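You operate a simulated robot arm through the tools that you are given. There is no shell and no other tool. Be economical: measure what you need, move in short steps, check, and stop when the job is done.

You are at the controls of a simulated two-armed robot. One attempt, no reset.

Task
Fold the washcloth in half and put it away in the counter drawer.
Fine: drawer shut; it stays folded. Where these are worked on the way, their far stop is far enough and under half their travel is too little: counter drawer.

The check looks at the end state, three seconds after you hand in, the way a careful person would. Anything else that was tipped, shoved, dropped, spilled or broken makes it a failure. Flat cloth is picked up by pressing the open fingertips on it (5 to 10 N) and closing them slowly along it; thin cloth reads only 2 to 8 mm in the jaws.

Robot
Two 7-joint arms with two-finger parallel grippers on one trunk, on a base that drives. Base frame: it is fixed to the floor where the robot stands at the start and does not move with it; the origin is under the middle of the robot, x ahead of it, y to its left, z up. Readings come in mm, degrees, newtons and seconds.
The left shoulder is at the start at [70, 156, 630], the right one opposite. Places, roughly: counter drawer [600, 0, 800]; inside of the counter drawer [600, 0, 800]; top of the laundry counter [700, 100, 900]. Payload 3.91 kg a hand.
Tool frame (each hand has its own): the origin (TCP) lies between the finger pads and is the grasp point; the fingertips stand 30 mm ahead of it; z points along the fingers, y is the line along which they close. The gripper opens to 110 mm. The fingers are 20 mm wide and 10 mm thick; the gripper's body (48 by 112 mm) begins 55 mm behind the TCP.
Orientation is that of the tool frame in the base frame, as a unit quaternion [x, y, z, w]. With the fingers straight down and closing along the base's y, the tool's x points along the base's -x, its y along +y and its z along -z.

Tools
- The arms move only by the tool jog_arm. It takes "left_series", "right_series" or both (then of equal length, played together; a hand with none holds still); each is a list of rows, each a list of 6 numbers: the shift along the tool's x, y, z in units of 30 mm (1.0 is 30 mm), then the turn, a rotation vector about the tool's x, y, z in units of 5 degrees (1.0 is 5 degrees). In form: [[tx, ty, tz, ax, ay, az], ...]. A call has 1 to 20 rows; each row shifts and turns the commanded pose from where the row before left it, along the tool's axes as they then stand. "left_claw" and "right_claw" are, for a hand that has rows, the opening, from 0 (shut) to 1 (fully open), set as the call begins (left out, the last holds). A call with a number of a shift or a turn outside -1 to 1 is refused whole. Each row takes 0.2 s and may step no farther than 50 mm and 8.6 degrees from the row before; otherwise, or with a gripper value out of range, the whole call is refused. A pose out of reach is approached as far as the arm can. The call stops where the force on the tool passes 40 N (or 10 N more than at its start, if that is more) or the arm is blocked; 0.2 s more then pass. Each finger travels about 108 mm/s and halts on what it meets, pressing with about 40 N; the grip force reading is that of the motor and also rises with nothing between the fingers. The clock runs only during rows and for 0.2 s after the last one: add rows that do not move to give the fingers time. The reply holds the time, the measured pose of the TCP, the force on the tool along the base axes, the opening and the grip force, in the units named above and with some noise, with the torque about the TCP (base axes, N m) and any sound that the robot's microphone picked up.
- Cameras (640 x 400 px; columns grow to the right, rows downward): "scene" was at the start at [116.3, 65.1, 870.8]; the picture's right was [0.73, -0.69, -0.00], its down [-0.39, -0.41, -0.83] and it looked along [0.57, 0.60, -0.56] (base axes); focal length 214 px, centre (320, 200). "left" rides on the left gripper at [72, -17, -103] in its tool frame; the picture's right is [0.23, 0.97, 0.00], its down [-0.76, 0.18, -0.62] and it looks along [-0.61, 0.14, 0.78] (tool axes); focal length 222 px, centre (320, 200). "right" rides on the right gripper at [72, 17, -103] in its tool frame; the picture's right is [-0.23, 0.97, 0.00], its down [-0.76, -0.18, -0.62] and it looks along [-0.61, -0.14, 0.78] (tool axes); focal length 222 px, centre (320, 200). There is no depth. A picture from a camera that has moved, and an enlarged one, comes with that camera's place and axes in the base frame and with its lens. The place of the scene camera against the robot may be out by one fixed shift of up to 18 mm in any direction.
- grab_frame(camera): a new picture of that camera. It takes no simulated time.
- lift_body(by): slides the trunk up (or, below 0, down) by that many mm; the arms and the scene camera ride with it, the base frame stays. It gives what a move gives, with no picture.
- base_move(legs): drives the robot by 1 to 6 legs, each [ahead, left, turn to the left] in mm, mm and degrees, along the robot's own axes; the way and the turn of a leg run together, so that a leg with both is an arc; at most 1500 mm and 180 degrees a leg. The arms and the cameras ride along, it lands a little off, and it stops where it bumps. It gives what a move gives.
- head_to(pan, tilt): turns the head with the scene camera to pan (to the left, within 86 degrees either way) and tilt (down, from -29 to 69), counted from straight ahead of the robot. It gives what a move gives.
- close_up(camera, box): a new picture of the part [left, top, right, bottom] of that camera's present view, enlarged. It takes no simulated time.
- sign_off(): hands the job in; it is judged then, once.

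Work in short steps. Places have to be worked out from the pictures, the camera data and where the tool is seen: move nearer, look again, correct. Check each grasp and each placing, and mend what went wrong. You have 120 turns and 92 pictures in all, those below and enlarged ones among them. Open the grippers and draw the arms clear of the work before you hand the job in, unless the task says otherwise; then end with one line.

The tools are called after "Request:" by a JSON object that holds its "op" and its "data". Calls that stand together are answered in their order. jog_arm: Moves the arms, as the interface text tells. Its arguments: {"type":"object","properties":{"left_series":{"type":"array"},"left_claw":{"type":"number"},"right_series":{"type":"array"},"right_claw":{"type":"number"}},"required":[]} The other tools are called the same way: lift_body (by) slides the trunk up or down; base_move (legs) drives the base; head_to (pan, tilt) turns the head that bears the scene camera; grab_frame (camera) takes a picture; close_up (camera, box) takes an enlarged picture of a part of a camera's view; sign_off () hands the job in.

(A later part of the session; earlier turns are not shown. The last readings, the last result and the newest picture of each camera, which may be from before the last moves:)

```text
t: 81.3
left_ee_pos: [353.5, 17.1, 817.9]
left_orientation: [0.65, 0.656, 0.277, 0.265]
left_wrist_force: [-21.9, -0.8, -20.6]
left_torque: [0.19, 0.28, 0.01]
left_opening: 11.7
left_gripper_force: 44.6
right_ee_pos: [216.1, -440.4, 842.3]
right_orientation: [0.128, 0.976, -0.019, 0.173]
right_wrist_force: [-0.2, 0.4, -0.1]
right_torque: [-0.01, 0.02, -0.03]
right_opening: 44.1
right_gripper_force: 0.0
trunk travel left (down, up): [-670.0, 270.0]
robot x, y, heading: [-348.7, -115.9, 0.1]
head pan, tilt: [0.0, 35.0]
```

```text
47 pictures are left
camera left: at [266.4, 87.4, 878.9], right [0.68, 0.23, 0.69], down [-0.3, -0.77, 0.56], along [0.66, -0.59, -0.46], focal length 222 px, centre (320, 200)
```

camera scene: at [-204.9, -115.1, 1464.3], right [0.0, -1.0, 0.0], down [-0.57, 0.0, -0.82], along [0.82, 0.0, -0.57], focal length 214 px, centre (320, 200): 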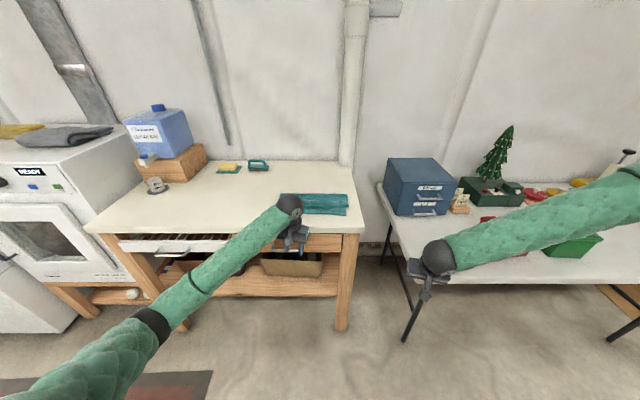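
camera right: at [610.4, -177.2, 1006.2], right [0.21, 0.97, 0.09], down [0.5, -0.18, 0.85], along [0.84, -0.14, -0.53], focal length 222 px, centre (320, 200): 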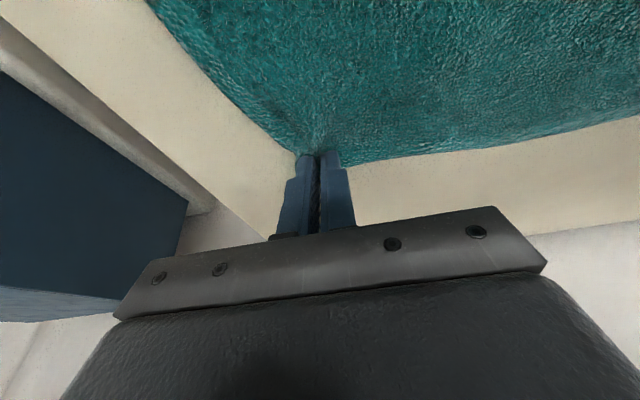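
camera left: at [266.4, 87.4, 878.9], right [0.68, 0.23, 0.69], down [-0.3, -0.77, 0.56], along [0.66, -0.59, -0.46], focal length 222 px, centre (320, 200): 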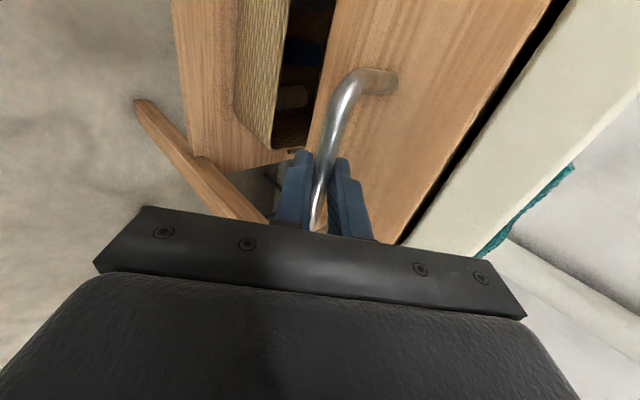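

The bar is gripped (11.7 mm). I relieve the side load, then drive back 100 mm to pull the drawer.

Request:
{"op": "jog_arm", "data": {"left_series": [[0, -0.1, 0, 0, 0, 0], [0, 0, 0, 0, 0, 0]]}}

Request:
{"op": "base_move", "data": {"legs": [[-100, 0, 0]]}}

Request:
{"op": "grab_frame", "data": {"camera": "scene"}}

```text
t: 81.9
left_ee_pos: [353.6, 15.8, 817.9]
left_orientation: [0.65, 0.655, 0.28, 0.266]
left_wrist_force: [-11.9, -1.5, -10.8]
left_torque: [0.02, 0.14, -0.27]
left_opening: 11.8
left_gripper_force: 45.1
right_ee_pos: [216.2, -439.8, 841.4]
right_orientation: [0.129, 0.976, -0.019, 0.174]
right_wrist_force: [-0.5, 0.0, 1.2]
right_torque: [0.0, -0.01, 0.0]
right_opening: 44.0
right_gripper_force: 0.0
trunk travel left (down, up): [-670.0, 270.0]
robot x, y, heading: [-348.9, -114.4, -0.2]
head pan, tilt: [0.0, 35.0]
```

```text
t: 83.0
left_ee_pos: [251.8, 15.1, 817.6]
left_orientation: [0.648, 0.657, 0.279, 0.266]
left_wrist_force: [1.6, -11.8, -5.3]
left_torque: [0.08, -0.07, -0.08]
left_opening: 11.6
left_gripper_force: 44.3
right_ee_pos: [115.1, -438.8, 842.5]
right_orientation: [0.129, 0.976, -0.019, 0.174]
right_wrist_force: [0.1, 0.0, 0.9]
right_torque: [0.02, -0.01, 0.02]
right_opening: 44.2
right_gripper_force: 0.0
trunk travel left (down, up): [-670.0, 270.0]
robot x, y, heading: [-446.6, -117.8, 0.2]
head pan, tilt: [0.0, 35.0]
```

```text
46 pictures are left
camera scene: at [-305.6, -115.5, 1464.5], right [0.0, -1.0, 0.0], down [-0.57, 0.0, -0.82], along [0.82, 0.0, -0.57], focal length 214 px, centre (320, 200)
```

scene: 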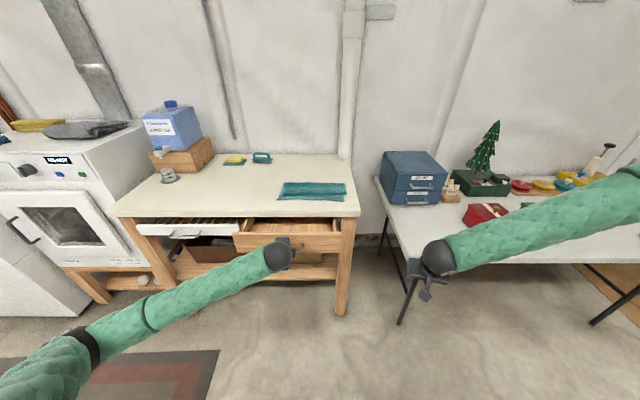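

The drawer slides. I continue back another 120 mm.

Request:
{"op": "base_move", "data": {"legs": [[-120, 0, 0]]}}

Request:
{"op": "base_move", "data": {"legs": [[-80, 0, 0]]}}

Request:
{"op": "grab_frame", "data": {"camera": "scene"}}

```text
t: 84.3
left_ee_pos: [130.6, 15.1, 817.7]
left_orientation: [0.649, 0.656, 0.279, 0.267]
left_wrist_force: [-0.3, -10.1, 2.0]
left_torque: [0.03, -0.03, -0.2]
left_opening: 11.9
left_gripper_force: 44.7
right_ee_pos: [-3.2, -438.3, 843.1]
right_orientation: [0.128, 0.976, -0.018, 0.174]
right_wrist_force: [-0.9, 0.7, -1.1]
right_torque: [0.0, -0.01, 0.0]
right_opening: 44.3
right_gripper_force: 0.0
trunk travel left (down, up): [-670.0, 270.0]
robot x, y, heading: [-568.8, -117.1, -0.1]
head pan, tilt: [0.0, 35.0]
```

```text
t: 85.3
left_ee_pos: [52.5, 16.7, 817.8]
left_orientation: [0.648, 0.657, 0.278, 0.267]
left_wrist_force: [8.2, 3.0, 17.8]
left_torque: [0.22, -0.36, -0.18]
left_opening: 11.7
left_gripper_force: 45.2
right_ee_pos: [-84.0, -439.6, 842.5]
right_orientation: [0.128, 0.976, -0.018, 0.174]
right_wrist_force: [0.2, -0.1, 0.6]
right_torque: [0.03, -0.02, 0.01]
right_opening: 43.9
right_gripper_force: 0.0
trunk travel left (down, up): [-670.0, 270.0]
robot x, y, heading: [-649.4, -115.3, 0.3]
head pan, tilt: [0.0, 35.0]
```

```text
45 pictures are left
camera scene: at [-504.6, -115.4, 1464.4], right [0.0, -1.0, 0.0], down [-0.57, 0.0, -0.82], along [0.82, 0.0, -0.57], focal length 214 px, centre (320, 200)
```

scene: 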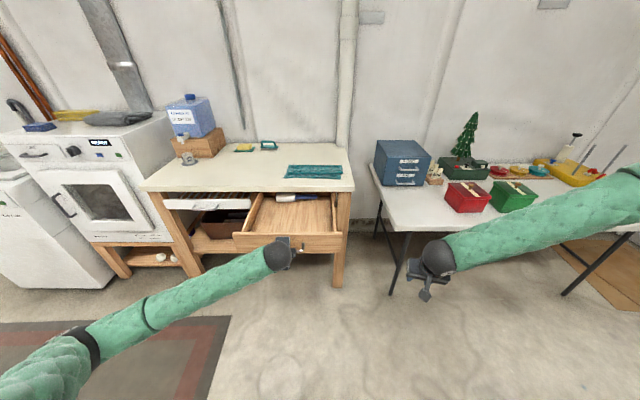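

The drawer is out about 300 mm with clear floor space in front. I release the handle and back the left hand off along its fingers.

Request:
{"op": "jog_arm", "data": {"left_series": [[0, 0, 0, 0, 0, 0], [0, 0, 0, 0, 0, 0], [0, 0, -0.8, 0, 0, 0], [0, 0, -1, 0, 0, 0], [0, 0, -1, 0, 0, 0], [0, 0, -1, 0, 0, 0]], "left_claw": 0.45}}

Request:
{"op": "close_up", "data": {"camera": "scene", "box": [210, 150, 370, 250]}}

```text
t: 86.7
left_ee_pos: [-28.3, 12.0, 897.9]
left_orientation: [0.647, 0.657, 0.279, 0.267]
left_wrist_force: [0.7, -0.2, -0.6]
left_torque: [0.01, 0.0, 0.0]
left_opening: 49.8
left_gripper_force: 0.1
right_ee_pos: [-82.7, -438.7, 842.1]
right_orientation: [0.128, 0.976, -0.019, 0.173]
right_wrist_force: [-0.1, 0.3, 0.0]
right_torque: [0.01, 0.0, 0.01]
right_opening: 43.9
right_gripper_force: 0.1
trunk travel left (down, up): [-670.0, 270.0]
robot x, y, heading: [-645.7, -119.4, 0.2]
head pan, tilt: [0.0, 35.0]
```

```text
4.00 times, centred on (290, 200) of scene
camera zoom: at [-504.3, -115.4, 1464.3], right [0.0, -1.0, 0.0], down [-0.57, 0.0, -0.82], along [0.82, 0.0, -0.57], focal length 858 px, centre (440, 200)
```

zoom: 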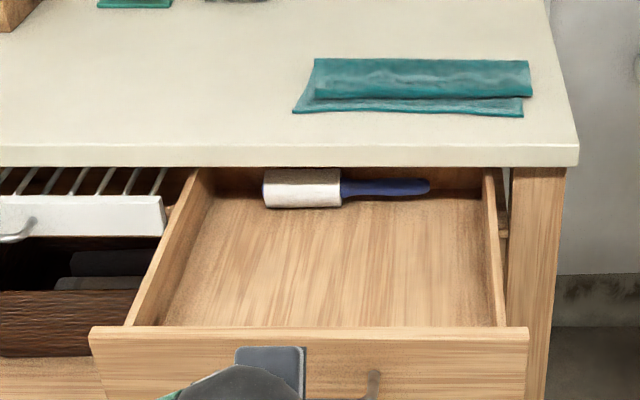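

Drawer interior is clear in front (a lint roller sits at the back). I restore the left hand to fingers-down and raise both hands.

Request:
{"op": "jog_arm", "data": {"left_series": [[0, 0, 0, 1, 0, 0], [0, 0, 0, 1, 0, 0], [0, 0, 0, 1, 0, 0], [0, 0, 0, 1, 0, 0], [0, 0, 0, 1, 0, 0], [0, 0, 0, 1, 0, 0], [0, 0, 0, 1, 0, 0], [0, 0, 0, 1, 0, 0], [0, 0, 0, 1, 0, 0], [0, 0, -0.8, 0, 0, -1], [0, 0, -0.8, 0, 0, -1], [0, 0, -0.8, 0, 0, -1], [0, 0, -0.8, 0, 0, -1], [0, 0, -0.8, 0, 0, -1], [0, 0, -0.8, 0, 0, -1], [0, 0, -0.4, 0, 0, -1]], "right_series": [[-0.17, 0, -0.47, 0, 0, 0], [-0.17, 0, -0.47, 0, 0, 0], [-0.17, 0, -0.47, 0, 0, 0], [-0.17, 0, -0.47, 0, 0, 0], [-0.17, 0, -0.47, 0, 0, 0], [-0.17, 0, -0.47, 0, 0, 0], [-0.17, 0, -0.47, 0, 0, 0], [-0.17, 0, -0.47, 0, 0, 0], [-0.17, 0, -0.47, 0, 0, 0], [-0.17, 0, -0.47, 0, 0, 0], [-0.17, 0, -0.47, 0, 0, 0], [-0.17, 0, -0.47, 0, 0, 0], [-0.17, 0, -0.47, 0, 0, 0], [0, 0, 0, 0, 0, 0], [0, 0, 0, 0, 0, 0], [0, 0, 0, 0, 0, 0]], "left_claw": 0.35, "right_claw": 0.35}}

Request:
{"op": "jog_arm", "data": {"left_series": [[0, 0, 0, 0, 0, -1], [0, 0, 0, 0, 0, -1], [0, 0, 0, 0, 0, -1], [0, 0, 0, 0, 0, -1], [0, 0, 0, 0, 0, -1], [0, 0, 0, 0, 0, -1], [0, 0, 0, 0, 0, -1], [0, 0, 0, 0, 0, -1], [0, 0, 0, 0, 0, 0]]}}

```text
t: 90.1
left_ee_pos: [-29.2, 11.5, 1052.5]
left_orientation: [0.453, 0.891, 0.007, 0.001]
left_wrist_force: [-0.6, 0.1, 0.6]
left_torque: [0.03, 0.01, -0.01]
left_opening: 38.5
left_gripper_force: 0.0
right_ee_pos: [-82.4, -441.3, 1036.6]
right_orientation: [0.129, 0.976, -0.019, 0.174]
right_wrist_force: [0.4, -0.3, 0.3]
right_torque: [0.01, -0.01, 0.01]
right_opening: 38.6
right_gripper_force: 0.1
trunk travel left (down, up): [-670.0, 270.0]
robot x, y, heading: [-648.3, -115.6, -0.1]
head pan, tilt: [0.0, 35.0]
```

```text
t: 92.1
left_ee_pos: [-29.6, 12.2, 1053.6]
left_orientation: [0.121, 0.993, 0.006, 0.003]
left_wrist_force: [-0.6, -0.2, 0.9]
left_torque: [0.0, -0.01, 0.01]
left_opening: 38.5
left_gripper_force: 0.1
right_ee_pos: [-84.1, -440.5, 1036.2]
right_orientation: [0.127, 0.976, -0.018, 0.174]
right_wrist_force: [-0.8, 0.2, 0.1]
right_torque: [0.0, 0.01, 0.02]
right_opening: 38.5
right_gripper_force: 0.1
trunk travel left (down, up): [-670.0, 270.0]
robot x, y, heading: [-645.0, -120.5, 0.2]
head pan, tilt: [0.0, 35.0]
```

Hands are set. I drive ahead toward the counter (stopping well short of the open drawer) and turn 15° left.

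Request:
{"op": "base_move", "data": {"legs": [[430, -31, 0], [0, 0, 15]]}}

Request:
{"op": "head_to", "data": {"pan": 0, "tilt": 60}}

Request:
{"op": "grab_frame", "data": {"camera": "scene"}}

```text
t: 95.6
left_ee_pos: [342.6, 144.7, 1053.2]
left_orientation: [-0.012, 1.0, 0.006, 0.001]
left_wrist_force: [-0.2, -0.8, 0.9]
left_torque: [-0.02, 0.02, 0.01]
left_opening: 38.4
left_gripper_force: 0.0
right_ee_pos: [409.8, -305.4, 1037.7]
right_orientation: [-0.005, 0.985, 0.005, 0.175]
right_wrist_force: [-0.5, -0.4, 0.3]
right_torque: [-0.04, 0.02, 0.0]
right_opening: 38.5
right_gripper_force: 0.0
trunk travel left (down, up): [-670.0, 270.0]
robot x, y, heading: [-217.5, -140.7, 15.6]
head pan, tilt: [0.0, 35.0]
```

```text
t: 96.5
left_ee_pos: [342.4, 143.6, 1053.2]
left_orientation: [-0.014, 1.0, 0.006, 0.002]
left_wrist_force: [-0.7, 0.0, -0.3]
left_torque: [-0.02, -0.03, 0.02]
left_opening: 38.4
left_gripper_force: 0.1
right_ee_pos: [411.5, -306.4, 1036.4]
right_orientation: [-0.005, 0.985, 0.005, 0.175]
right_wrist_force: [0.6, 0.2, -1.1]
right_torque: [-0.03, -0.01, 0.01]
right_opening: 38.6
right_gripper_force: 0.1
trunk travel left (down, up): [-670.0, 270.0]
robot x, y, heading: [-221.8, -145.3, 15.6]
head pan, tilt: [0.0, 60.0]
```

```text
43 pictures are left
camera scene: at [-101.1, -112.2, 1430.1], right [0.27, -0.96, 0.0], down [-0.83, -0.23, -0.5], along [0.48, 0.14, -0.87], focal length 214 px, centre (320, 200)
```

scene: 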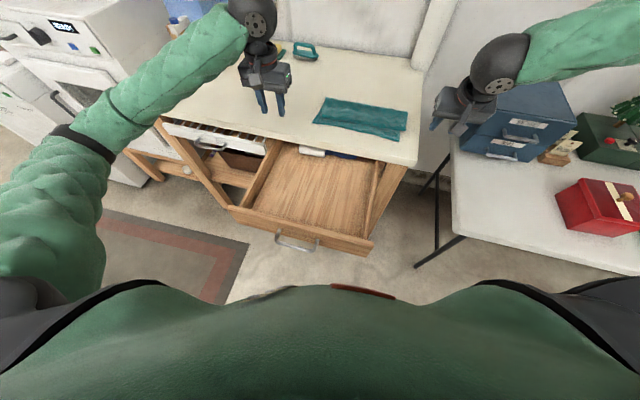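

There is room: chest ≈ 110 mm from the handle. I move 58 mm further ahead.

Request:
{"op": "base_move", "data": {"legs": [[56, -15, 0]]}}

Request:
{"op": "jog_arm", "data": {"left_series": [[-0.9, -0.4, 0.1, 0, 0, 0.14], [-0.9, -0.4, 0.1, 0, 0, 0.14], [-0.9, -0.4, 0.1, 0, 0, 0], [-0.9, -0.4, 0.1, 0, 0, 0], [-0.9, -0.4, 0.1, 0, 0, 0], [-0.9, -0.4, 0.1, 0, 0, 0], [-0.9, -0.4, 0.1, 0, 0, 0], [-0.9, -0.4, 0.1, 0, 0, 0]], "right_series": [[-0.5, 0.4, 0.3, 0, 0, 0], [-0.5, 0.4, 0.3, 0, 0, 0], [-0.5, 0.4, 0.3, 0, 0, 0], [-0.5, 0.4, 0.3, 0, 0, 0], [-0.5, 0.4, 0.3, 0, 0, 0], [-0.5, 0.4, 0.3, 0, 0, 0], [-0.5, 0.4, 0.3, 0, 0, 0], [-0.5, 0.2, 0.3, 0, 0, 0]]}}

Request:
{"op": "grab_frame", "data": {"camera": "left"}}

Request:
{"op": "grab_frame", "data": {"camera": "right"}}

```text
t: 97.5
left_ee_pos: [402.6, 144.3, 1052.0]
left_orientation: [-0.014, 1.0, 0.005, 0.002]
left_wrist_force: [0.9, -0.2, -0.4]
left_torque: [-0.03, 0.06, 0.0]
left_opening: 38.5
left_gripper_force: 0.1
right_ee_pos: [471.8, -304.1, 1036.2]
right_orientation: [-0.005, 0.985, 0.006, 0.173]
right_wrist_force: [0.2, 0.0, 0.1]
right_torque: [0.0, -0.02, 0.0]
right_opening: 38.5
right_gripper_force: 0.2
trunk travel left (down, up): [-670.0, 270.0]
robot x, y, heading: [-157.7, -143.7, 15.6]
head pan, tilt: [0.0, 60.0]
```

```text
t: 99.3
left_ee_pos: [618.0, 52.1, 1027.7]
left_orientation: [-0.002, 1.0, 0.006, 0.001]
left_wrist_force: [0.3, 0.6, -0.9]
left_torque: [0.01, 0.03, 0.02]
left_opening: 38.6
left_gripper_force: 0.1
right_ee_pos: [606.3, -213.9, 1010.1]
right_orientation: [-0.007, 0.985, 0.006, 0.173]
right_wrist_force: [0.6, 0.1, 0.8]
right_torque: [0.0, 0.01, 0.01]
right_opening: 38.6
right_gripper_force: 0.0
trunk travel left (down, up): [-670.0, 270.0]
robot x, y, heading: [-164.9, -143.4, 15.7]
head pan, tilt: [0.0, 60.0]
```

```text
42 pictures are left
camera left: at [545.8, 35.5, 1130.7], right [-0.23, 0.97, 0.01], down [0.76, 0.17, 0.63], along [0.61, 0.15, -0.78], focal length 222 px, centre (320, 200)
```

left: 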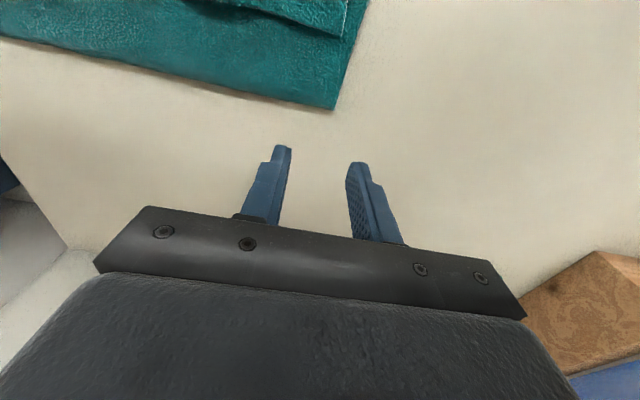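

```text
41 pictures are left
camera right: at [501.7, -197.7, 1082.0], right [0.2, 0.98, 0.09], down [0.5, -0.18, 0.84], along [0.84, -0.13, -0.53], focal length 222 px, centre (320, 200)
```

right: 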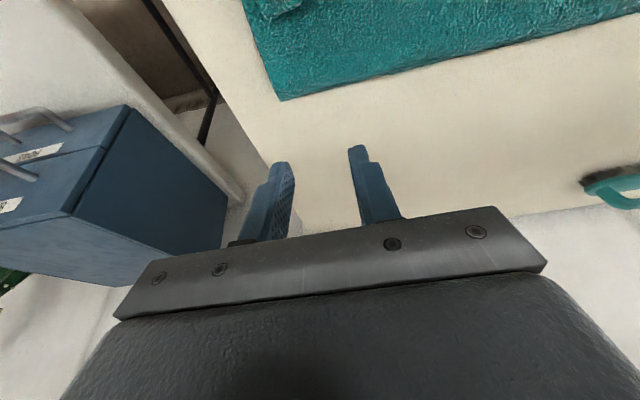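

Fold line is at x ≈ 609, corners y 66 and −239. I move both hands to straddle it just inside the corners and lower to ~15 mm above.

Request:
{"op": "jog_arm", "data": {"left_series": [[0.15, -0.17, 0.65, 0, 0, 0], [0.15, -0.17, 0.65, 0, 0, 0], [0.15, -0.17, 0.65, 0, 0, 0], [0.15, -0.17, 0.65, 0, 0, 0]], "right_series": [[0.3, 0.08, 0.44, 0, 0, 0], [0.3, 0.08, 0.44, 0, 0, 0], [0.3, 0.08, 0.44, 0, 0, 0], [0.3, 0.08, 0.44, 0, 0, 0]]}}

Request:
{"op": "grab_frame", "data": {"camera": "left"}}

Request:
{"op": "grab_frame", "data": {"camera": "right"}}

```text
t: 100.3
left_ee_pos: [601.5, 33.0, 950.2]
left_orientation: [-0.002, 1.0, 0.006, 0.002]
left_wrist_force: [-0.1, -0.7, -0.7]
left_torque: [0.02, 0.0, 0.01]
left_opening: 38.6
left_gripper_force: 0.2
right_ee_pos: [590.3, -203.2, 948.8]
right_orientation: [-0.006, 0.985, 0.006, 0.175]
right_wrist_force: [1.1, 0.5, 1.0]
right_torque: [0.01, 0.03, 0.01]
right_opening: 38.5
right_gripper_force: 0.1
trunk travel left (down, up): [-670.0, 270.0]
robot x, y, heading: [-160.1, -144.4, 15.9]
head pan, tilt: [0.0, 60.0]
```

```text
40 pictures are left
camera left: at [528.8, 14.3, 1052.5], right [-0.23, 0.97, 0.01], down [0.76, 0.17, 0.63], along [0.61, 0.15, -0.78], focal length 222 px, centre (320, 200)
```

left: 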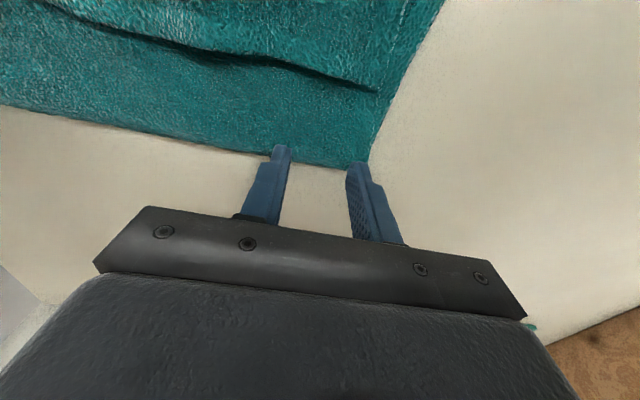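

```text
39 pictures are left
camera right: at [485.2, -187.8, 1020.2], right [0.2, 0.98, 0.09], down [0.5, -0.18, 0.84], along [0.84, -0.13, -0.53], focal length 222 px, centre (320, 200)
```

right: 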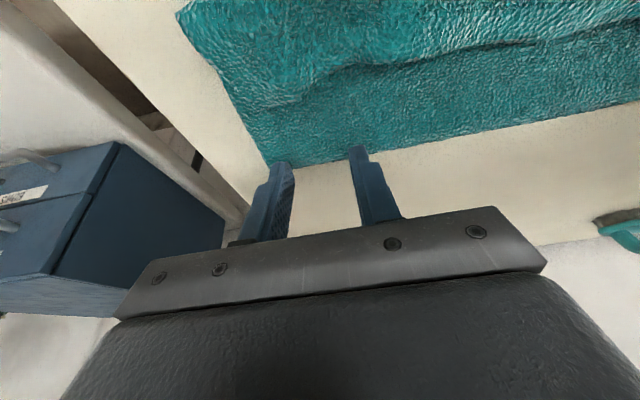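

Aligned over the fold edge (≈ x 604). I shift 4 mm nearer and descend gently to contact.

Request:
{"op": "jog_arm", "data": {"left_series": [[0.13, 0, 0.2, 0, 0, 0], [0, 0, 0.15, 0, 0, 0]], "right_series": [[0.16, -0.05, 0.1, 0, 0, 0], [0.03, 0, 0.1, 0, 0, 0]]}}

Request:
{"op": "jog_arm", "data": {"left_series": [[0, 0, 0.07, 0, 0, 0], [0, 0, 0, 0, 0, 0]], "right_series": [[0.02, 0, 0.07, 0, 0, 0], [0, 0, 0, 0, 0, 0]]}}

```text
t: 100.9
left_ee_pos: [595.6, 32.0, 940.1]
left_orientation: [-0.002, 1.0, 0.006, 0.001]
left_wrist_force: [0.7, -1.2, 1.3]
left_torque: [0.02, 0.0, -0.01]
left_opening: 38.4
left_gripper_force: 0.1
right_ee_pos: [585.9, -204.2, 940.4]
right_orientation: [-0.005, 0.985, 0.004, 0.174]
right_wrist_force: [-0.2, 0.3, 1.3]
right_torque: [-0.02, 0.02, -0.03]
right_opening: 38.4
right_gripper_force: 0.0
trunk travel left (down, up): [-670.0, 270.0]
robot x, y, heading: [-161.4, -141.3, 15.8]
head pan, tilt: [0.0, 60.0]
```

```text
t: 101.5
left_ee_pos: [598.1, 31.9, 938.0]
left_orientation: [-0.001, 1.0, 0.006, 0.001]
left_wrist_force: [-0.4, -1.0, 4.1]
left_torque: [0.03, 0.02, 0.04]
left_opening: 37.8
left_gripper_force: 0.0
right_ee_pos: [586.2, -203.2, 938.9]
right_orientation: [-0.006, 0.985, 0.005, 0.174]
right_wrist_force: [0.3, 0.0, 0.5]
right_torque: [-0.01, -0.02, -0.01]
right_opening: 38.2
right_gripper_force: 0.1
trunk travel left (down, up): [-670.0, 270.0]
robot x, y, heading: [-159.8, -145.1, 15.7]
head pan, tilt: [0.0, 60.0]
```

Left touches at 4 N, right just above. I press a little more.

Request:
{"op": "jog_arm", "data": {"left_series": [[0, 0, 0.03, 0, 0, 0], [0, 0, 0, 0, 0, 0]], "right_series": [[0.03, 0, 0.09, 0, 0, 0], [0, 0, 0, 0, 0, 0]]}}

```text
t: 102.1
left_ee_pos: [595.3, 31.4, 938.2]
left_orientation: [-0.002, 1.0, 0.006, 0.002]
left_wrist_force: [0.6, -0.5, 4.1]
left_torque: [0.06, -0.02, -0.02]
left_opening: 38.0
left_gripper_force: 0.1
right_ee_pos: [586.5, -204.4, 936.5]
right_orientation: [-0.007, 0.985, 0.005, 0.174]
right_wrist_force: [-0.8, 0.8, 6.8]
right_torque: [-0.01, 0.0, -0.01]
right_opening: 38.3
right_gripper_force: 0.0
trunk travel left (down, up): [-670.0, 270.0]
robot x, y, heading: [-156.7, -146.9, 15.8]
head pan, tilt: [0.0, 60.0]
```

Near the band; a touch more on the left, then I close in steps.

Request:
{"op": "jog_arm", "data": {"left_series": [[0, 0, 0.05, 0, 0, 0], [0, 0, 0, 0, 0, 0]], "right_series": [[0, 0, 0.02, 0, 0, 0], [0, 0, 0, 0, 0, 0]], "left_claw": 0.28, "right_claw": 0.28}}

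Request:
{"op": "jog_arm", "data": {"left_series": [[0, 0, 0, 0, 0, 0]], "right_series": [[0, 0, 0, 0, 0, 0]], "left_claw": 0.2, "right_claw": 0.2}}

Request:
{"op": "jog_arm", "data": {"left_series": [[0, 0, 0, 0, 0, 0]], "right_series": [[0, 0, 0, 0, 0, 0]], "left_claw": 0.12, "right_claw": 0.12}}

Request:
{"op": "jog_arm", "data": {"left_series": [[0, 0, 0, 0, 0, 0]], "right_series": [[0, 0, 0, 0, 0, 0]], "left_claw": 0.06, "right_claw": 0.06}}

Request:
{"op": "jog_arm", "data": {"left_series": [[0, 0, 0, 0, 0, 0], [0, 0, 0, 0, 0, 0]], "right_series": [[0, 0, 0, 0, 0, 0], [0, 0, 0, 0, 0, 0]], "left_claw": 0, "right_claw": 0}}

Request:
{"op": "grab_frame", "data": {"camera": "left"}}

Request:
{"op": "grab_frame", "data": {"camera": "right"}}

```text
t: 102.7
left_ee_pos: [594.2, 33.2, 937.0]
left_orientation: [-0.001, 1.0, 0.006, 0.003]
left_wrist_force: [0.9, -0.8, 6.3]
left_torque: [-0.03, -0.05, 0.0]
left_opening: 30.6
left_gripper_force: 0.0
right_ee_pos: [586.8, -205.1, 937.1]
right_orientation: [-0.006, 0.985, 0.006, 0.175]
right_wrist_force: [0.4, 0.6, 8.0]
right_torque: [-0.03, -0.04, -0.02]
right_opening: 30.7
right_gripper_force: 0.1
trunk travel left (down, up): [-670.0, 270.0]
robot x, y, heading: [-162.3, -146.7, 15.8]
head pan, tilt: [0.0, 60.0]
```

```text
t: 103.1
left_ee_pos: [595.7, 31.1, 935.1]
left_orientation: [-0.001, 1.0, 0.007, 0.002]
left_wrist_force: [0.8, -2.2, 6.5]
left_torque: [-0.04, -0.02, 0.02]
left_opening: 22.7
left_gripper_force: 0.4
right_ee_pos: [586.6, -204.4, 936.5]
right_orientation: [-0.006, 0.985, 0.006, 0.175]
right_wrist_force: [1.3, 1.8, 9.1]
right_torque: [0.01, -0.03, -0.04]
right_opening: 22.5
right_gripper_force: 0.4
trunk travel left (down, up): [-670.0, 270.0]
robot x, y, heading: [-163.8, -142.9, 15.7]
head pan, tilt: [0.0, 60.0]
```

```text
t: 103.5
left_ee_pos: [594.9, 32.6, 936.3]
left_orientation: [-0.002, 1.0, 0.006, 0.002]
left_wrist_force: [0.3, -3.1, 6.5]
left_torque: [-0.12, 0.01, 0.01]
left_opening: 14.1
left_gripper_force: 0.4
right_ee_pos: [587.0, -204.6, 936.8]
right_orientation: [-0.005, 0.985, 0.004, 0.174]
right_wrist_force: [-1.0, 3.1, 9.1]
right_torque: [0.05, -0.02, 0.02]
right_opening: 14.3
right_gripper_force: 1.3
trunk travel left (down, up): [-670.0, 270.0]
robot x, y, heading: [-162.5, -144.6, 15.8]
head pan, tilt: [0.0, 60.0]
```

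```text
t: 103.9
left_ee_pos: [595.3, 31.0, 936.6]
left_orientation: [-0.003, 1.0, 0.006, 0.002]
left_wrist_force: [0.4, -6.0, 6.6]
left_torque: [-0.21, 0.0, 0.1]
left_opening: 6.3
left_gripper_force: 7.7
right_ee_pos: [586.4, -204.0, 936.1]
right_orientation: [-0.006, 0.984, 0.006, 0.175]
right_wrist_force: [-0.2, 4.9, 9.5]
right_torque: [0.21, -0.01, 0.05]
right_opening: 11.7
right_gripper_force: 4.8
trunk travel left (down, up): [-670.0, 270.0]
robot x, y, heading: [-163.1, -146.3, 15.8]
head pan, tilt: [0.0, 60.0]
```

```text
t: 104.5
left_ee_pos: [595.5, 31.6, 936.0]
left_orientation: [-0.002, 1.0, 0.006, 0.002]
left_wrist_force: [0.3, -11.9, 6.8]
left_torque: [-0.4, 0.0, 0.09]
left_opening: 3.8
left_gripper_force: 40.4
right_ee_pos: [586.6, -204.0, 936.8]
right_orientation: [-0.006, 0.985, 0.005, 0.174]
right_wrist_force: [0.6, 12.6, 8.4]
right_torque: [0.41, -0.01, 0.1]
right_opening: 6.3
right_gripper_force: 39.8
trunk travel left (down, up): [-670.0, 270.0]
robot x, y, heading: [-161.4, -142.9, 15.6]
head pan, tilt: [0.0, 60.0]
```

```text
38 pictures are left
camera left: at [522.1, 14.5, 1038.7], right [-0.23, 0.97, 0.01], down [0.76, 0.17, 0.63], along [0.61, 0.15, -0.78], focal length 222 px, centre (320, 200)
```

left: 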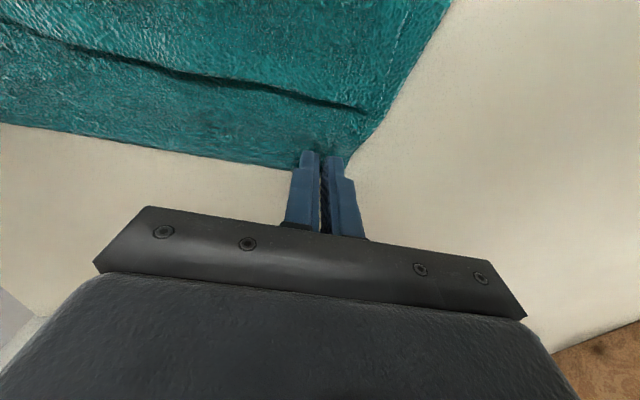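

```text
37 pictures are left
camera right: at [481.2, -189.0, 1008.5], right [0.2, 0.98, 0.09], down [0.5, -0.18, 0.85], along [0.84, -0.13, -0.53], focal length 222 px, centre (320, 200)
```

right: 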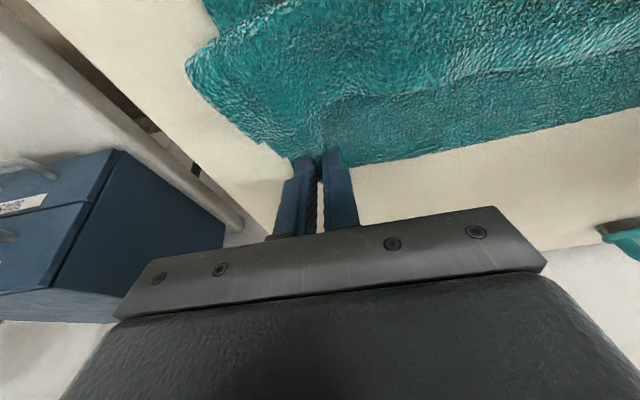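

Both gripped (3.8 and 6.3 mm). I ease the left hand 8 mm inward to slacken the cloth, then lift 120 mm and look.

Request:
{"op": "jog_arm", "data": {"left_series": [[0, -0.27, -0.2, 0, 0, 0]], "right_series": [[0, 0.05, -0.2, 0, 0, 0]]}}

Request:
{"op": "lift_body", "data": {"by": 120}}

Request:
{"op": "head_to", "data": {"pan": 0, "tilt": 48}}

Request:
{"op": "grab_frame", "data": {"camera": "scene"}}

Request:
{"op": "close_up", "data": {"camera": "scene", "box": [270, 80, 430, 180]}}

```text
t: 104.9
left_ee_pos: [596.0, 24.8, 940.8]
left_orientation: [-0.003, 1.0, 0.008, 0.001]
left_wrist_force: [0.6, -2.3, 0.7]
left_torque: [-0.07, -0.02, 0.05]
left_opening: 3.7
left_gripper_force: 40.2
right_ee_pos: [584.3, -203.5, 940.5]
right_orientation: [-0.005, 0.985, 0.005, 0.173]
right_wrist_force: [-0.2, 1.9, -0.3]
right_torque: [0.1, -0.01, 0.08]
right_opening: 6.2
right_gripper_force: 40.0
trunk travel left (down, up): [-670.0, 270.0]
robot x, y, heading: [-162.5, -146.8, 15.6]
head pan, tilt: [0.0, 60.0]
```

```text
t: 106.4
left_ee_pos: [596.0, 24.5, 1060.5]
left_orientation: [-0.001, 1.0, 0.006, 0.003]
left_wrist_force: [-0.9, -1.8, -0.8]
left_torque: [-0.03, 0.03, 0.04]
left_opening: 3.4
left_gripper_force: 40.1
right_ee_pos: [584.3, -201.8, 1061.3]
right_orientation: [-0.006, 0.985, 0.006, 0.173]
right_wrist_force: [0.5, 1.7, -1.0]
right_torque: [0.03, 0.01, 0.08]
right_opening: 6.1
right_gripper_force: 39.9
trunk travel left (down, up): [-790.0, 150.0]
robot x, y, heading: [-157.4, -146.4, 15.9]
head pan, tilt: [0.0, 60.0]
```

```text
t: 107.1
left_ee_pos: [594.9, 24.8, 1061.2]
left_orientation: [-0.002, 1.0, 0.007, 0.002]
left_wrist_force: [-0.1, -3.3, 0.1]
left_torque: [-0.05, 0.01, -0.03]
left_opening: 3.3
left_gripper_force: 40.6
right_ee_pos: [585.1, -202.6, 1061.0]
right_orientation: [-0.006, 0.985, 0.005, 0.174]
right_wrist_force: [-0.5, 1.5, -1.5]
right_torque: [0.02, -0.02, 0.01]
right_opening: 6.4
right_gripper_force: 39.6
trunk travel left (down, up): [-790.0, 150.0]
robot x, y, heading: [-160.3, -143.4, 15.5]
head pan, tilt: [0.0, 48.0]
```

```text
36 pictures are left
camera scene: at [-30.8, -108.5, 1565.2], right [0.27, -0.96, 0.0], down [-0.72, -0.2, -0.67], along [0.64, 0.18, -0.74], focal length 214 px, centre (320, 200)
```

scene: 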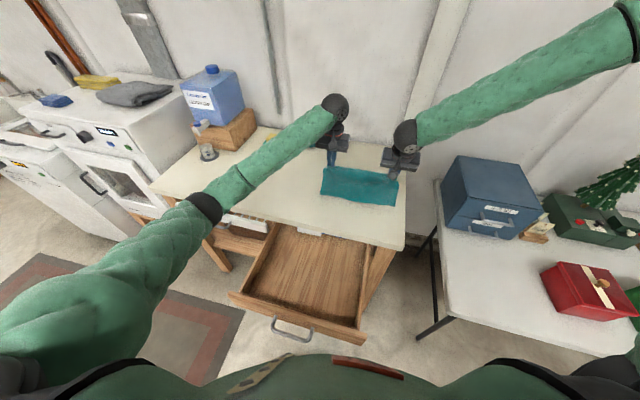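

```text
4.00 times, centred on (350, 130) of scene
camera zoom: at [-30.8, -108.5, 1565.2], right [0.27, -0.96, 0.0], down [-0.72, -0.2, -0.67], along [0.64, 0.18, -0.74], focal length 858 px, centre (200, 480)
```

zoom: 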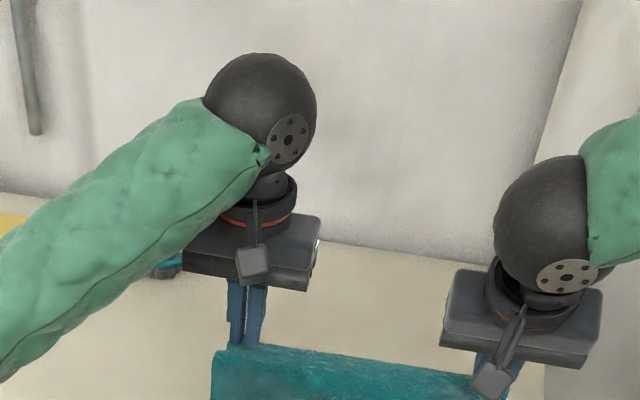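

The folded cloth hangs from both hands by its fold. I lift 60 mm more so the hem clears the counter, then drive back over the drawer and centre on it.

Request:
{"op": "lift_body", "data": {"by": 70}}

Request:
{"op": "base_move", "data": {"legs": [[-397, 217, 0]]}}

Request:
{"op": "grab_frame", "data": {"camera": "scene"}}

Request:
{"op": "close_up", "data": {"camera": "scene", "box": [250, 120, 442, 240]}}

```text
t: 108.2
left_ee_pos: [594.7, 24.6, 1131.4]
left_orientation: [-0.002, 1.0, 0.006, 0.002]
left_wrist_force: [0.2, -1.9, -1.0]
left_torque: [-0.06, -0.03, 0.01]
left_opening: 3.7
left_gripper_force: 39.9
right_ee_pos: [584.7, -202.3, 1130.4]
right_orientation: [-0.006, 0.985, 0.005, 0.174]
right_wrist_force: [-0.6, 1.7, -0.9]
right_torque: [0.03, 0.02, 0.0]
right_opening: 6.2
right_gripper_force: 39.9
trunk travel left (down, up): [-860.0, 80.0]
robot x, y, heading: [-162.3, -145.8, 15.6]
head pan, tilt: [0.0, 48.0]
```

```text
t: 110.9
left_ee_pos: [153.5, 120.8, 1131.4]
left_orientation: [-0.004, 1.0, 0.006, 0.001]
left_wrist_force: [0.7, -1.1, 0.1]
left_torque: [-0.05, -0.01, 0.0]
left_opening: 3.6
left_gripper_force: 39.8
right_ee_pos: [143.4, -105.7, 1130.0]
right_orientation: [-0.008, 0.985, 0.005, 0.174]
right_wrist_force: [-0.2, 1.1, -0.4]
right_torque: [0.03, 0.0, 0.05]
right_opening: 6.1
right_gripper_force: 39.6
trunk travel left (down, up): [-860.0, 80.0]
robot x, y, heading: [-604.8, -53.9, 16.0]
head pan, tilt: [0.0, 48.0]
```

```text
34 pictures are left
camera scene: at [-471.9, -14.7, 1635.1], right [0.28, -0.96, 0.0], down [-0.71, -0.21, -0.67], along [0.64, 0.18, -0.74], focal length 214 px, centre (320, 200)
```

scene: 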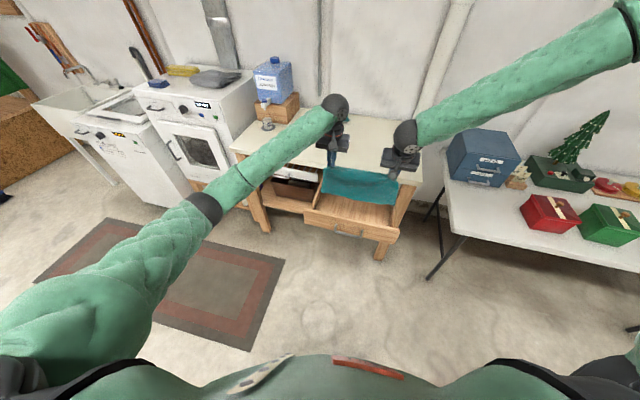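

```text
3.33 times, centred on (346, 180) of scene
camera zoom: at [-471.9, -14.7, 1635.1], right [0.28, -0.96, 0.0], down [-0.71, -0.21, -0.67], along [0.64, 0.18, -0.74], focal length 715 px, centre (233, 267)
```

zoom: 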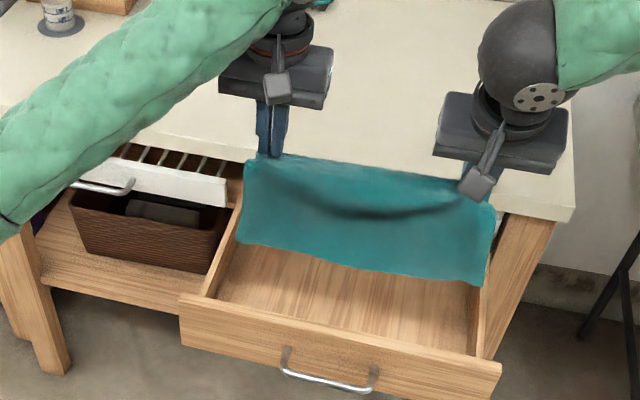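

The cloth hangs neatly folded over the drawer. I shift it 25 mm further in from the front panel and lower 130 mm.

Request:
{"op": "jog_arm", "data": {"left_series": [[-0.42, 0, 0, 0, 0, 0], [-0.42, 0, 0, 0, 0, 0]], "right_series": [[-0.55, 0, 0.2, 0, 0, 0], [-0.55, 0, 0.2, 0, 0, 0]]}}

Request:
{"op": "lift_body", "data": {"by": -130}}

Request:
{"op": "close_up", "data": {"camera": "scene", "box": [250, 120, 442, 240]}}

```text
t: 111.5
left_ee_pos: [180.2, 120.7, 1131.0]
left_orientation: [-0.005, 1.0, 0.006, 0.001]
left_wrist_force: [-0.7, -1.1, -0.1]
left_torque: [-0.06, -0.02, 0.03]
left_opening: 3.4
left_gripper_force: 40.0
right_ee_pos: [179.0, -105.1, 1129.8]
right_orientation: [-0.008, 0.985, 0.005, 0.173]
right_wrist_force: [-0.4, 1.3, -0.7]
right_torque: [0.0, 0.02, 0.06]
right_opening: 5.9
right_gripper_force: 40.1
trunk travel left (down, up): [-860.0, 80.0]
robot x, y, heading: [-600.4, -52.7, 15.9]
head pan, tilt: [0.0, 48.0]
```

```text
t: 113.1
left_ee_pos: [179.0, 120.5, 1002.3]
left_orientation: [-0.004, 1.0, 0.006, 0.002]
left_wrist_force: [-0.3, -1.8, 0.7]
left_torque: [-0.05, -0.02, 0.02]
left_opening: 3.6
left_gripper_force: 40.5
right_ee_pos: [179.8, -104.2, 1000.8]
right_orientation: [-0.008, 0.985, 0.005, 0.174]
right_wrist_force: [-0.7, 2.3, -0.2]
right_torque: [-0.02, -0.01, 0.02]
right_opening: 6.4
right_gripper_force: 39.7
trunk travel left (down, up): [-730.0, 210.0]
robot x, y, heading: [-602.1, -49.6, 16.3]
head pan, tilt: [0.0, 48.0]
```

```text
3.33 times, centred on (346, 180) of scene
camera zoom: at [-472.6, -14.7, 1505.4], right [0.28, -0.96, 0.0], down [-0.71, -0.21, -0.67], along [0.64, 0.18, -0.74], focal length 715 px, centre (233, 267)
```

zoom: 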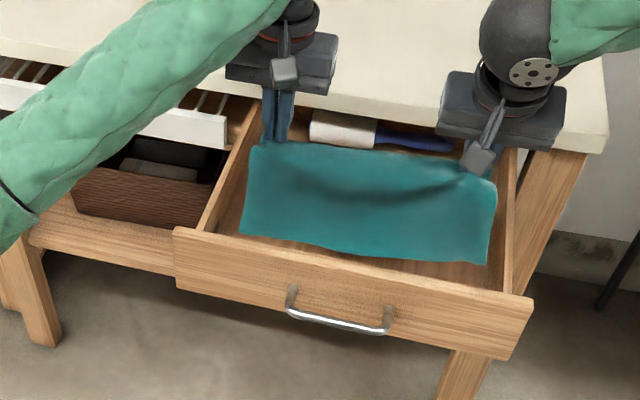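

The hem is above the drawer floor and inside all walls. I lower another 40 mm.

Request:
{"op": "lift_body", "data": {"by": -40}}

Request:
{"op": "close_up", "data": {"camera": "scene", "box": [250, 120, 442, 240]}}

```text
t: 113.9
left_ee_pos: [177.6, 121.6, 963.6]
left_orientation: [-0.004, 1.0, 0.007, 0.002]
left_wrist_force: [1.1, -1.4, -0.9]
left_torque: [-0.02, 0.0, 0.0]
left_opening: 3.4
left_gripper_force: 39.8
right_ee_pos: [179.7, -105.5, 961.4]
right_orientation: [-0.008, 0.984, 0.006, 0.175]
right_wrist_force: [0.8, 1.6, 0.7]
right_torque: [0.02, 0.0, 0.03]
right_opening: 5.9
right_gripper_force: 39.8
trunk travel left (down, up): [-690.0, 250.0]
robot x, y, heading: [-602.1, -50.9, 15.8]
head pan, tilt: [0.0, 48.0]
```

```text
3.33 times, centred on (346, 180) of scene
camera zoom: at [-473.1, -14.7, 1465.5], right [0.28, -0.96, 0.0], down [-0.71, -0.21, -0.67], along [0.64, 0.18, -0.74], focal length 715 px, centre (233, 267)
```

zoom: 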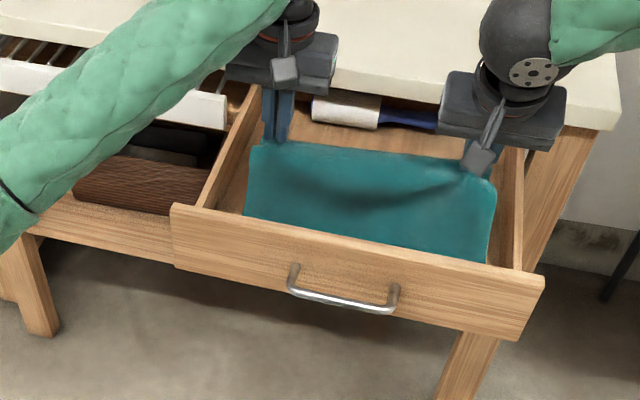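

The hem is at the floor. Now I lay the cloth down toward the back: moving the hands +x while the trunk lowers, in stages.

Request:
{"op": "jog_arm", "data": {"left_series": [[-0.9, 0, 0.1, 0, 0, 0], [-0.9, 0, 0.1, 0, 0, 0]], "right_series": [[-0.85, 0, 0.4, 0, 0, 0], [-0.85, 0, 0.4, 0, 0, 0]]}}

Request:
{"op": "lift_body", "data": {"by": -25}}

Request:
{"op": "jog_arm", "data": {"left_series": [[-0.7, 0, 0, 0, 0, 0], [-0.7, 0, 0, 0, 0, 0]], "right_series": [[-0.66, 0, 0.24, 0, 0, 0], [-0.66, 0, 0.24, 0, 0, 0]]}}

Request:
{"op": "lift_body", "data": {"by": -45}}

Request:
{"op": "close_up", "data": {"camera": "scene", "box": [250, 120, 442, 240]}}

```text
t: 114.5
left_ee_pos: [234.4, 121.5, 954.5]
left_orientation: [-0.004, 1.0, 0.006, 0.002]
left_wrist_force: [0.8, -3.0, -0.3]
left_torque: [-0.08, 0.01, -0.03]
left_opening: 3.6
left_gripper_force: 39.5
right_ee_pos: [237.3, -104.3, 956.4]
right_orientation: [-0.007, 0.985, 0.005, 0.174]
right_wrist_force: [-0.3, 1.7, -0.7]
right_torque: [0.05, 0.0, 0.02]
right_opening: 6.2
right_gripper_force: 39.8
trunk travel left (down, up): [-690.0, 250.0]
robot x, y, heading: [-599.5, -50.9, 16.0]
head pan, tilt: [0.0, 48.0]
```

```text
t: 115.2
left_ee_pos: [232.6, 121.8, 932.4]
left_orientation: [-0.004, 1.0, 0.007, 0.002]
left_wrist_force: [-0.1, -2.0, 0.0]
left_torque: [-0.06, -0.01, -0.02]
left_opening: 3.8
left_gripper_force: 39.6
right_ee_pos: [235.7, -104.0, 932.6]
right_orientation: [-0.008, 0.985, 0.006, 0.174]
right_wrist_force: [-0.2, 1.9, -0.2]
right_torque: [0.01, 0.03, 0.01]
right_opening: 6.2
right_gripper_force: 40.1
trunk travel left (down, up): [-665.0, 275.0]
robot x, y, heading: [-604.5, -53.6, 15.9]
head pan, tilt: [0.0, 48.0]
```

```text
t: 115.8
left_ee_pos: [274.8, 121.6, 930.7]
left_orientation: [-0.005, 1.0, 0.007, 0.001]
left_wrist_force: [0.6, -1.9, 0.5]
left_torque: [-0.03, -0.03, -0.03]
left_opening: 3.5
left_gripper_force: 40.7
right_ee_pos: [278.8, -102.8, 932.4]
right_orientation: [-0.008, 0.985, 0.006, 0.174]
right_wrist_force: [0.4, -0.1, 1.1]
right_torque: [0.02, 0.02, 0.02]
right_opening: 6.2
right_gripper_force: 39.8
trunk travel left (down, up): [-665.0, 275.0]
robot x, y, heading: [-605.2, -51.1, 16.0]
head pan, tilt: [0.0, 48.0]
```

```text
t: 116.7
left_ee_pos: [276.3, 120.6, 885.8]
left_orientation: [-0.005, 1.0, 0.006, 0.002]
left_wrist_force: [-0.3, -1.9, 0.4]
left_torque: [-0.02, -0.02, 0.0]
left_opening: 3.4
left_gripper_force: 40.2
right_ee_pos: [279.5, -104.0, 888.6]
right_orientation: [-0.009, 0.985, 0.006, 0.175]
right_wrist_force: [-0.3, 1.4, 0.2]
right_torque: [0.01, -0.05, 0.05]
right_opening: 6.1
right_gripper_force: 39.9
trunk travel left (down, up): [-620.0, 320.0]
robot x, y, heading: [-603.2, -50.5, 16.1]
head pan, tilt: [0.0, 48.0]
```

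```text
3.33 times, centred on (346, 180) of scene
camera zoom: at [-472.8, -14.8, 1395.4], right [0.28, -0.96, 0.0], down [-0.71, -0.21, -0.67], along [0.64, 0.18, -0.74], focal length 715 px, centre (233, 267)
```

zoom: 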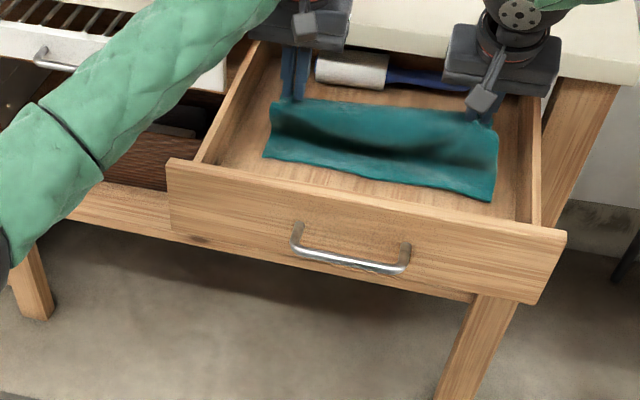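

The hem touched down later than reckoned (cloth hangs ~130 mm), so the cloth would end too far back. I lift 75 mm, drive back 100 mm, and lay it again starting nearer the front.

Request:
{"op": "lift_body", "data": {"by": 75}}

Request:
{"op": "base_move", "data": {"legs": [[-96, 27.6, 0]]}}

Request:
{"op": "lift_body", "data": {"by": -45}}

Request:
{"op": "grab_frame", "data": {"camera": "scene"}}

Request:
{"op": "close_up", "data": {"camera": "scene", "box": [250, 100, 442, 220]}}

```text
t: 117.8
left_ee_pos: [275.4, 122.6, 960.0]
left_orientation: [-0.004, 1.0, 0.007, 0.001]
left_wrist_force: [-0.3, -1.5, 1.0]
left_torque: [-0.05, 0.02, 0.0]
left_opening: 3.4
left_gripper_force: 40.2
right_ee_pos: [279.3, -102.5, 961.1]
right_orientation: [-0.007, 0.985, 0.005, 0.174]
right_wrist_force: [-1.2, 0.8, 0.6]
right_torque: [0.02, 0.02, 0.03]
right_opening: 6.1
right_gripper_force: 39.8
trunk travel left (down, up): [-695.0, 245.0]
robot x, y, heading: [-598.6, -49.0, 16.0]
head pan, tilt: [0.0, 48.0]
```

```text
t: 119.0
left_ee_pos: [173.6, 121.2, 961.9]
left_orientation: [-0.005, 1.0, 0.005, 0.001]
left_wrist_force: [-1.0, -1.7, 0.3]
left_torque: [-0.04, -0.06, 0.01]
left_opening: 3.6
left_gripper_force: 39.7
right_ee_pos: [178.3, -102.5, 964.0]
right_orientation: [-0.007, 0.985, 0.005, 0.174]
right_wrist_force: [-1.0, 1.9, 0.5]
right_torque: [0.02, 0.03, 0.05]
right_opening: 6.2
right_gripper_force: 40.3
trunk travel left (down, up): [-695.0, 245.0]
robot x, y, heading: [-703.0, -50.7, 15.9]
head pan, tilt: [0.0, 48.0]
```

```text
t: 119.9
left_ee_pos: [176.6, 122.4, 916.3]
left_orientation: [-0.004, 1.0, 0.007, 0.001]
left_wrist_force: [-0.1, -1.2, 0.3]
left_torque: [-0.04, -0.01, 0.02]
left_opening: 3.5
left_gripper_force: 39.9
right_ee_pos: [179.4, -103.2, 917.1]
right_orientation: [-0.007, 0.985, 0.005, 0.174]
right_wrist_force: [0.4, 1.6, -0.2]
right_torque: [0.03, 0.0, 0.04]
right_opening: 6.5
right_gripper_force: 39.4
trunk travel left (down, up): [-650.0, 290.0]
robot x, y, heading: [-700.1, -50.3, 16.1]
head pan, tilt: [0.0, 48.0]
```

```text
29 pictures are left
camera scene: at [-572.2, -14.4, 1425.3], right [0.28, -0.96, 0.0], down [-0.71, -0.2, -0.67], along [0.64, 0.18, -0.74], focal length 214 px, centre (320, 200)
```

scene: 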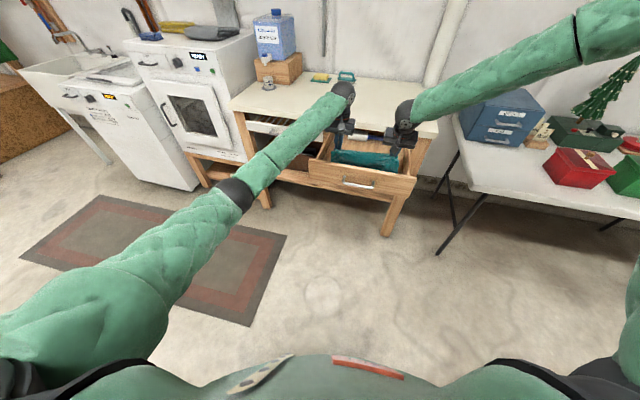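

```text
3.33 times, centred on (346, 160) of scene
camera zoom: at [-572.2, -14.4, 1425.3], right [0.28, -0.96, 0.0], down [-0.71, -0.2, -0.67], along [0.64, 0.18, -0.74], focal length 715 px, centre (233, 333)
```

zoom: 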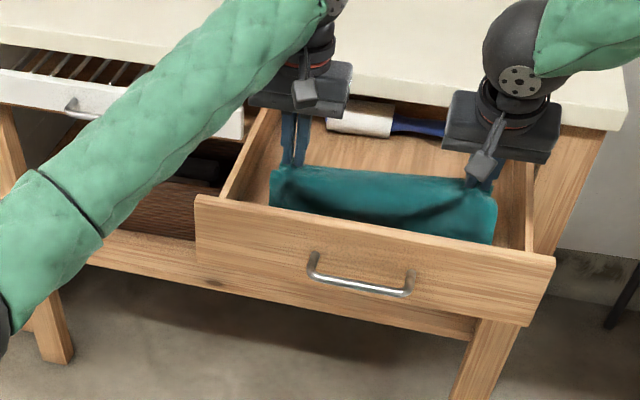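

Hem is near the floor close behind the front panel. I lay the cloth with a combined +x and down sweep of both hands.

Request:
{"op": "jog_arm", "data": {"left_series": [[-0.667, 0, 0.27, 0, 0, 0], [-0.667, 0, 0.4, 0, 0, 0], [-0.667, 0, 0.5, 0, 0, 0], [-0.667, 0, 0.6, 0, 0, 0], [-0.667, 0, 0.6, 0, 0, 0], [-0.667, 0, 0.55, 0, 0, 0], [0, 0, 0, 0, 0, 0]], "right_series": [[-0.54, 0, 0.48, 0, 0, 0], [-0.49, 0, 0.6, 0, 0, 0], [-0.46, 0, 0.7, 0, 0, 0], [-0.42, 0, 0.79, 0, 0, 0], [-0.42, 0, 0.79, 0, 0, 0], [-0.43, 0, 0.75, 0, 0, 0], [0, 0, 0, 0, 0, 0]]}}

Request:
{"op": "close_up", "data": {"camera": "scene", "box": [250, 100, 442, 220]}}

```text
t: 121.4
left_ee_pos: [296.5, 114.4, 833.3]
left_orientation: [0.0, 1.0, 0.003, 0.004]
left_wrist_force: [-1.5, -25.0, 4.0]
left_torque: [-0.79, 0.08, 0.13]
left_opening: 4.0
left_gripper_force: 39.8
right_ee_pos: [268.0, -125.4, 870.1]
right_orientation: [-0.011, 0.984, 0.011, 0.176]
right_wrist_force: [1.0, 25.0, -4.0]
right_torque: [0.79, 0.0, 0.2]
right_opening: 6.2
right_gripper_force: 40.6
right hand out of reach, approached as far as the arm can: row 4, 5, 6
trunk travel left (down, up): [-650.0, 290.0]
robot x, y, heading: [-702.2, -50.8, 15.9]
head pan, tilt: [0.0, 48.0]
stopped in row 7 (left hand): the force on the tool passed its limit at 42 N (the readings are from after the stop); the commanded pose is now the measured one
```

```text
3.33 times, centred on (346, 160) of scene
camera zoom: at [-572.5, -14.4, 1425.2], right [0.28, -0.96, 0.0], down [-0.71, -0.21, -0.67], along [0.64, 0.18, -0.74], focal length 715 px, centre (233, 333)
```

zoom: 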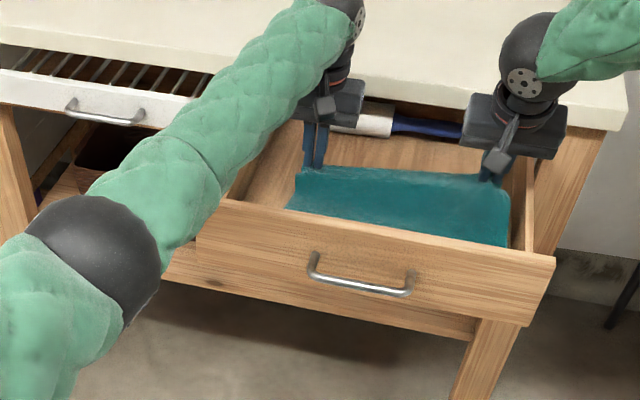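

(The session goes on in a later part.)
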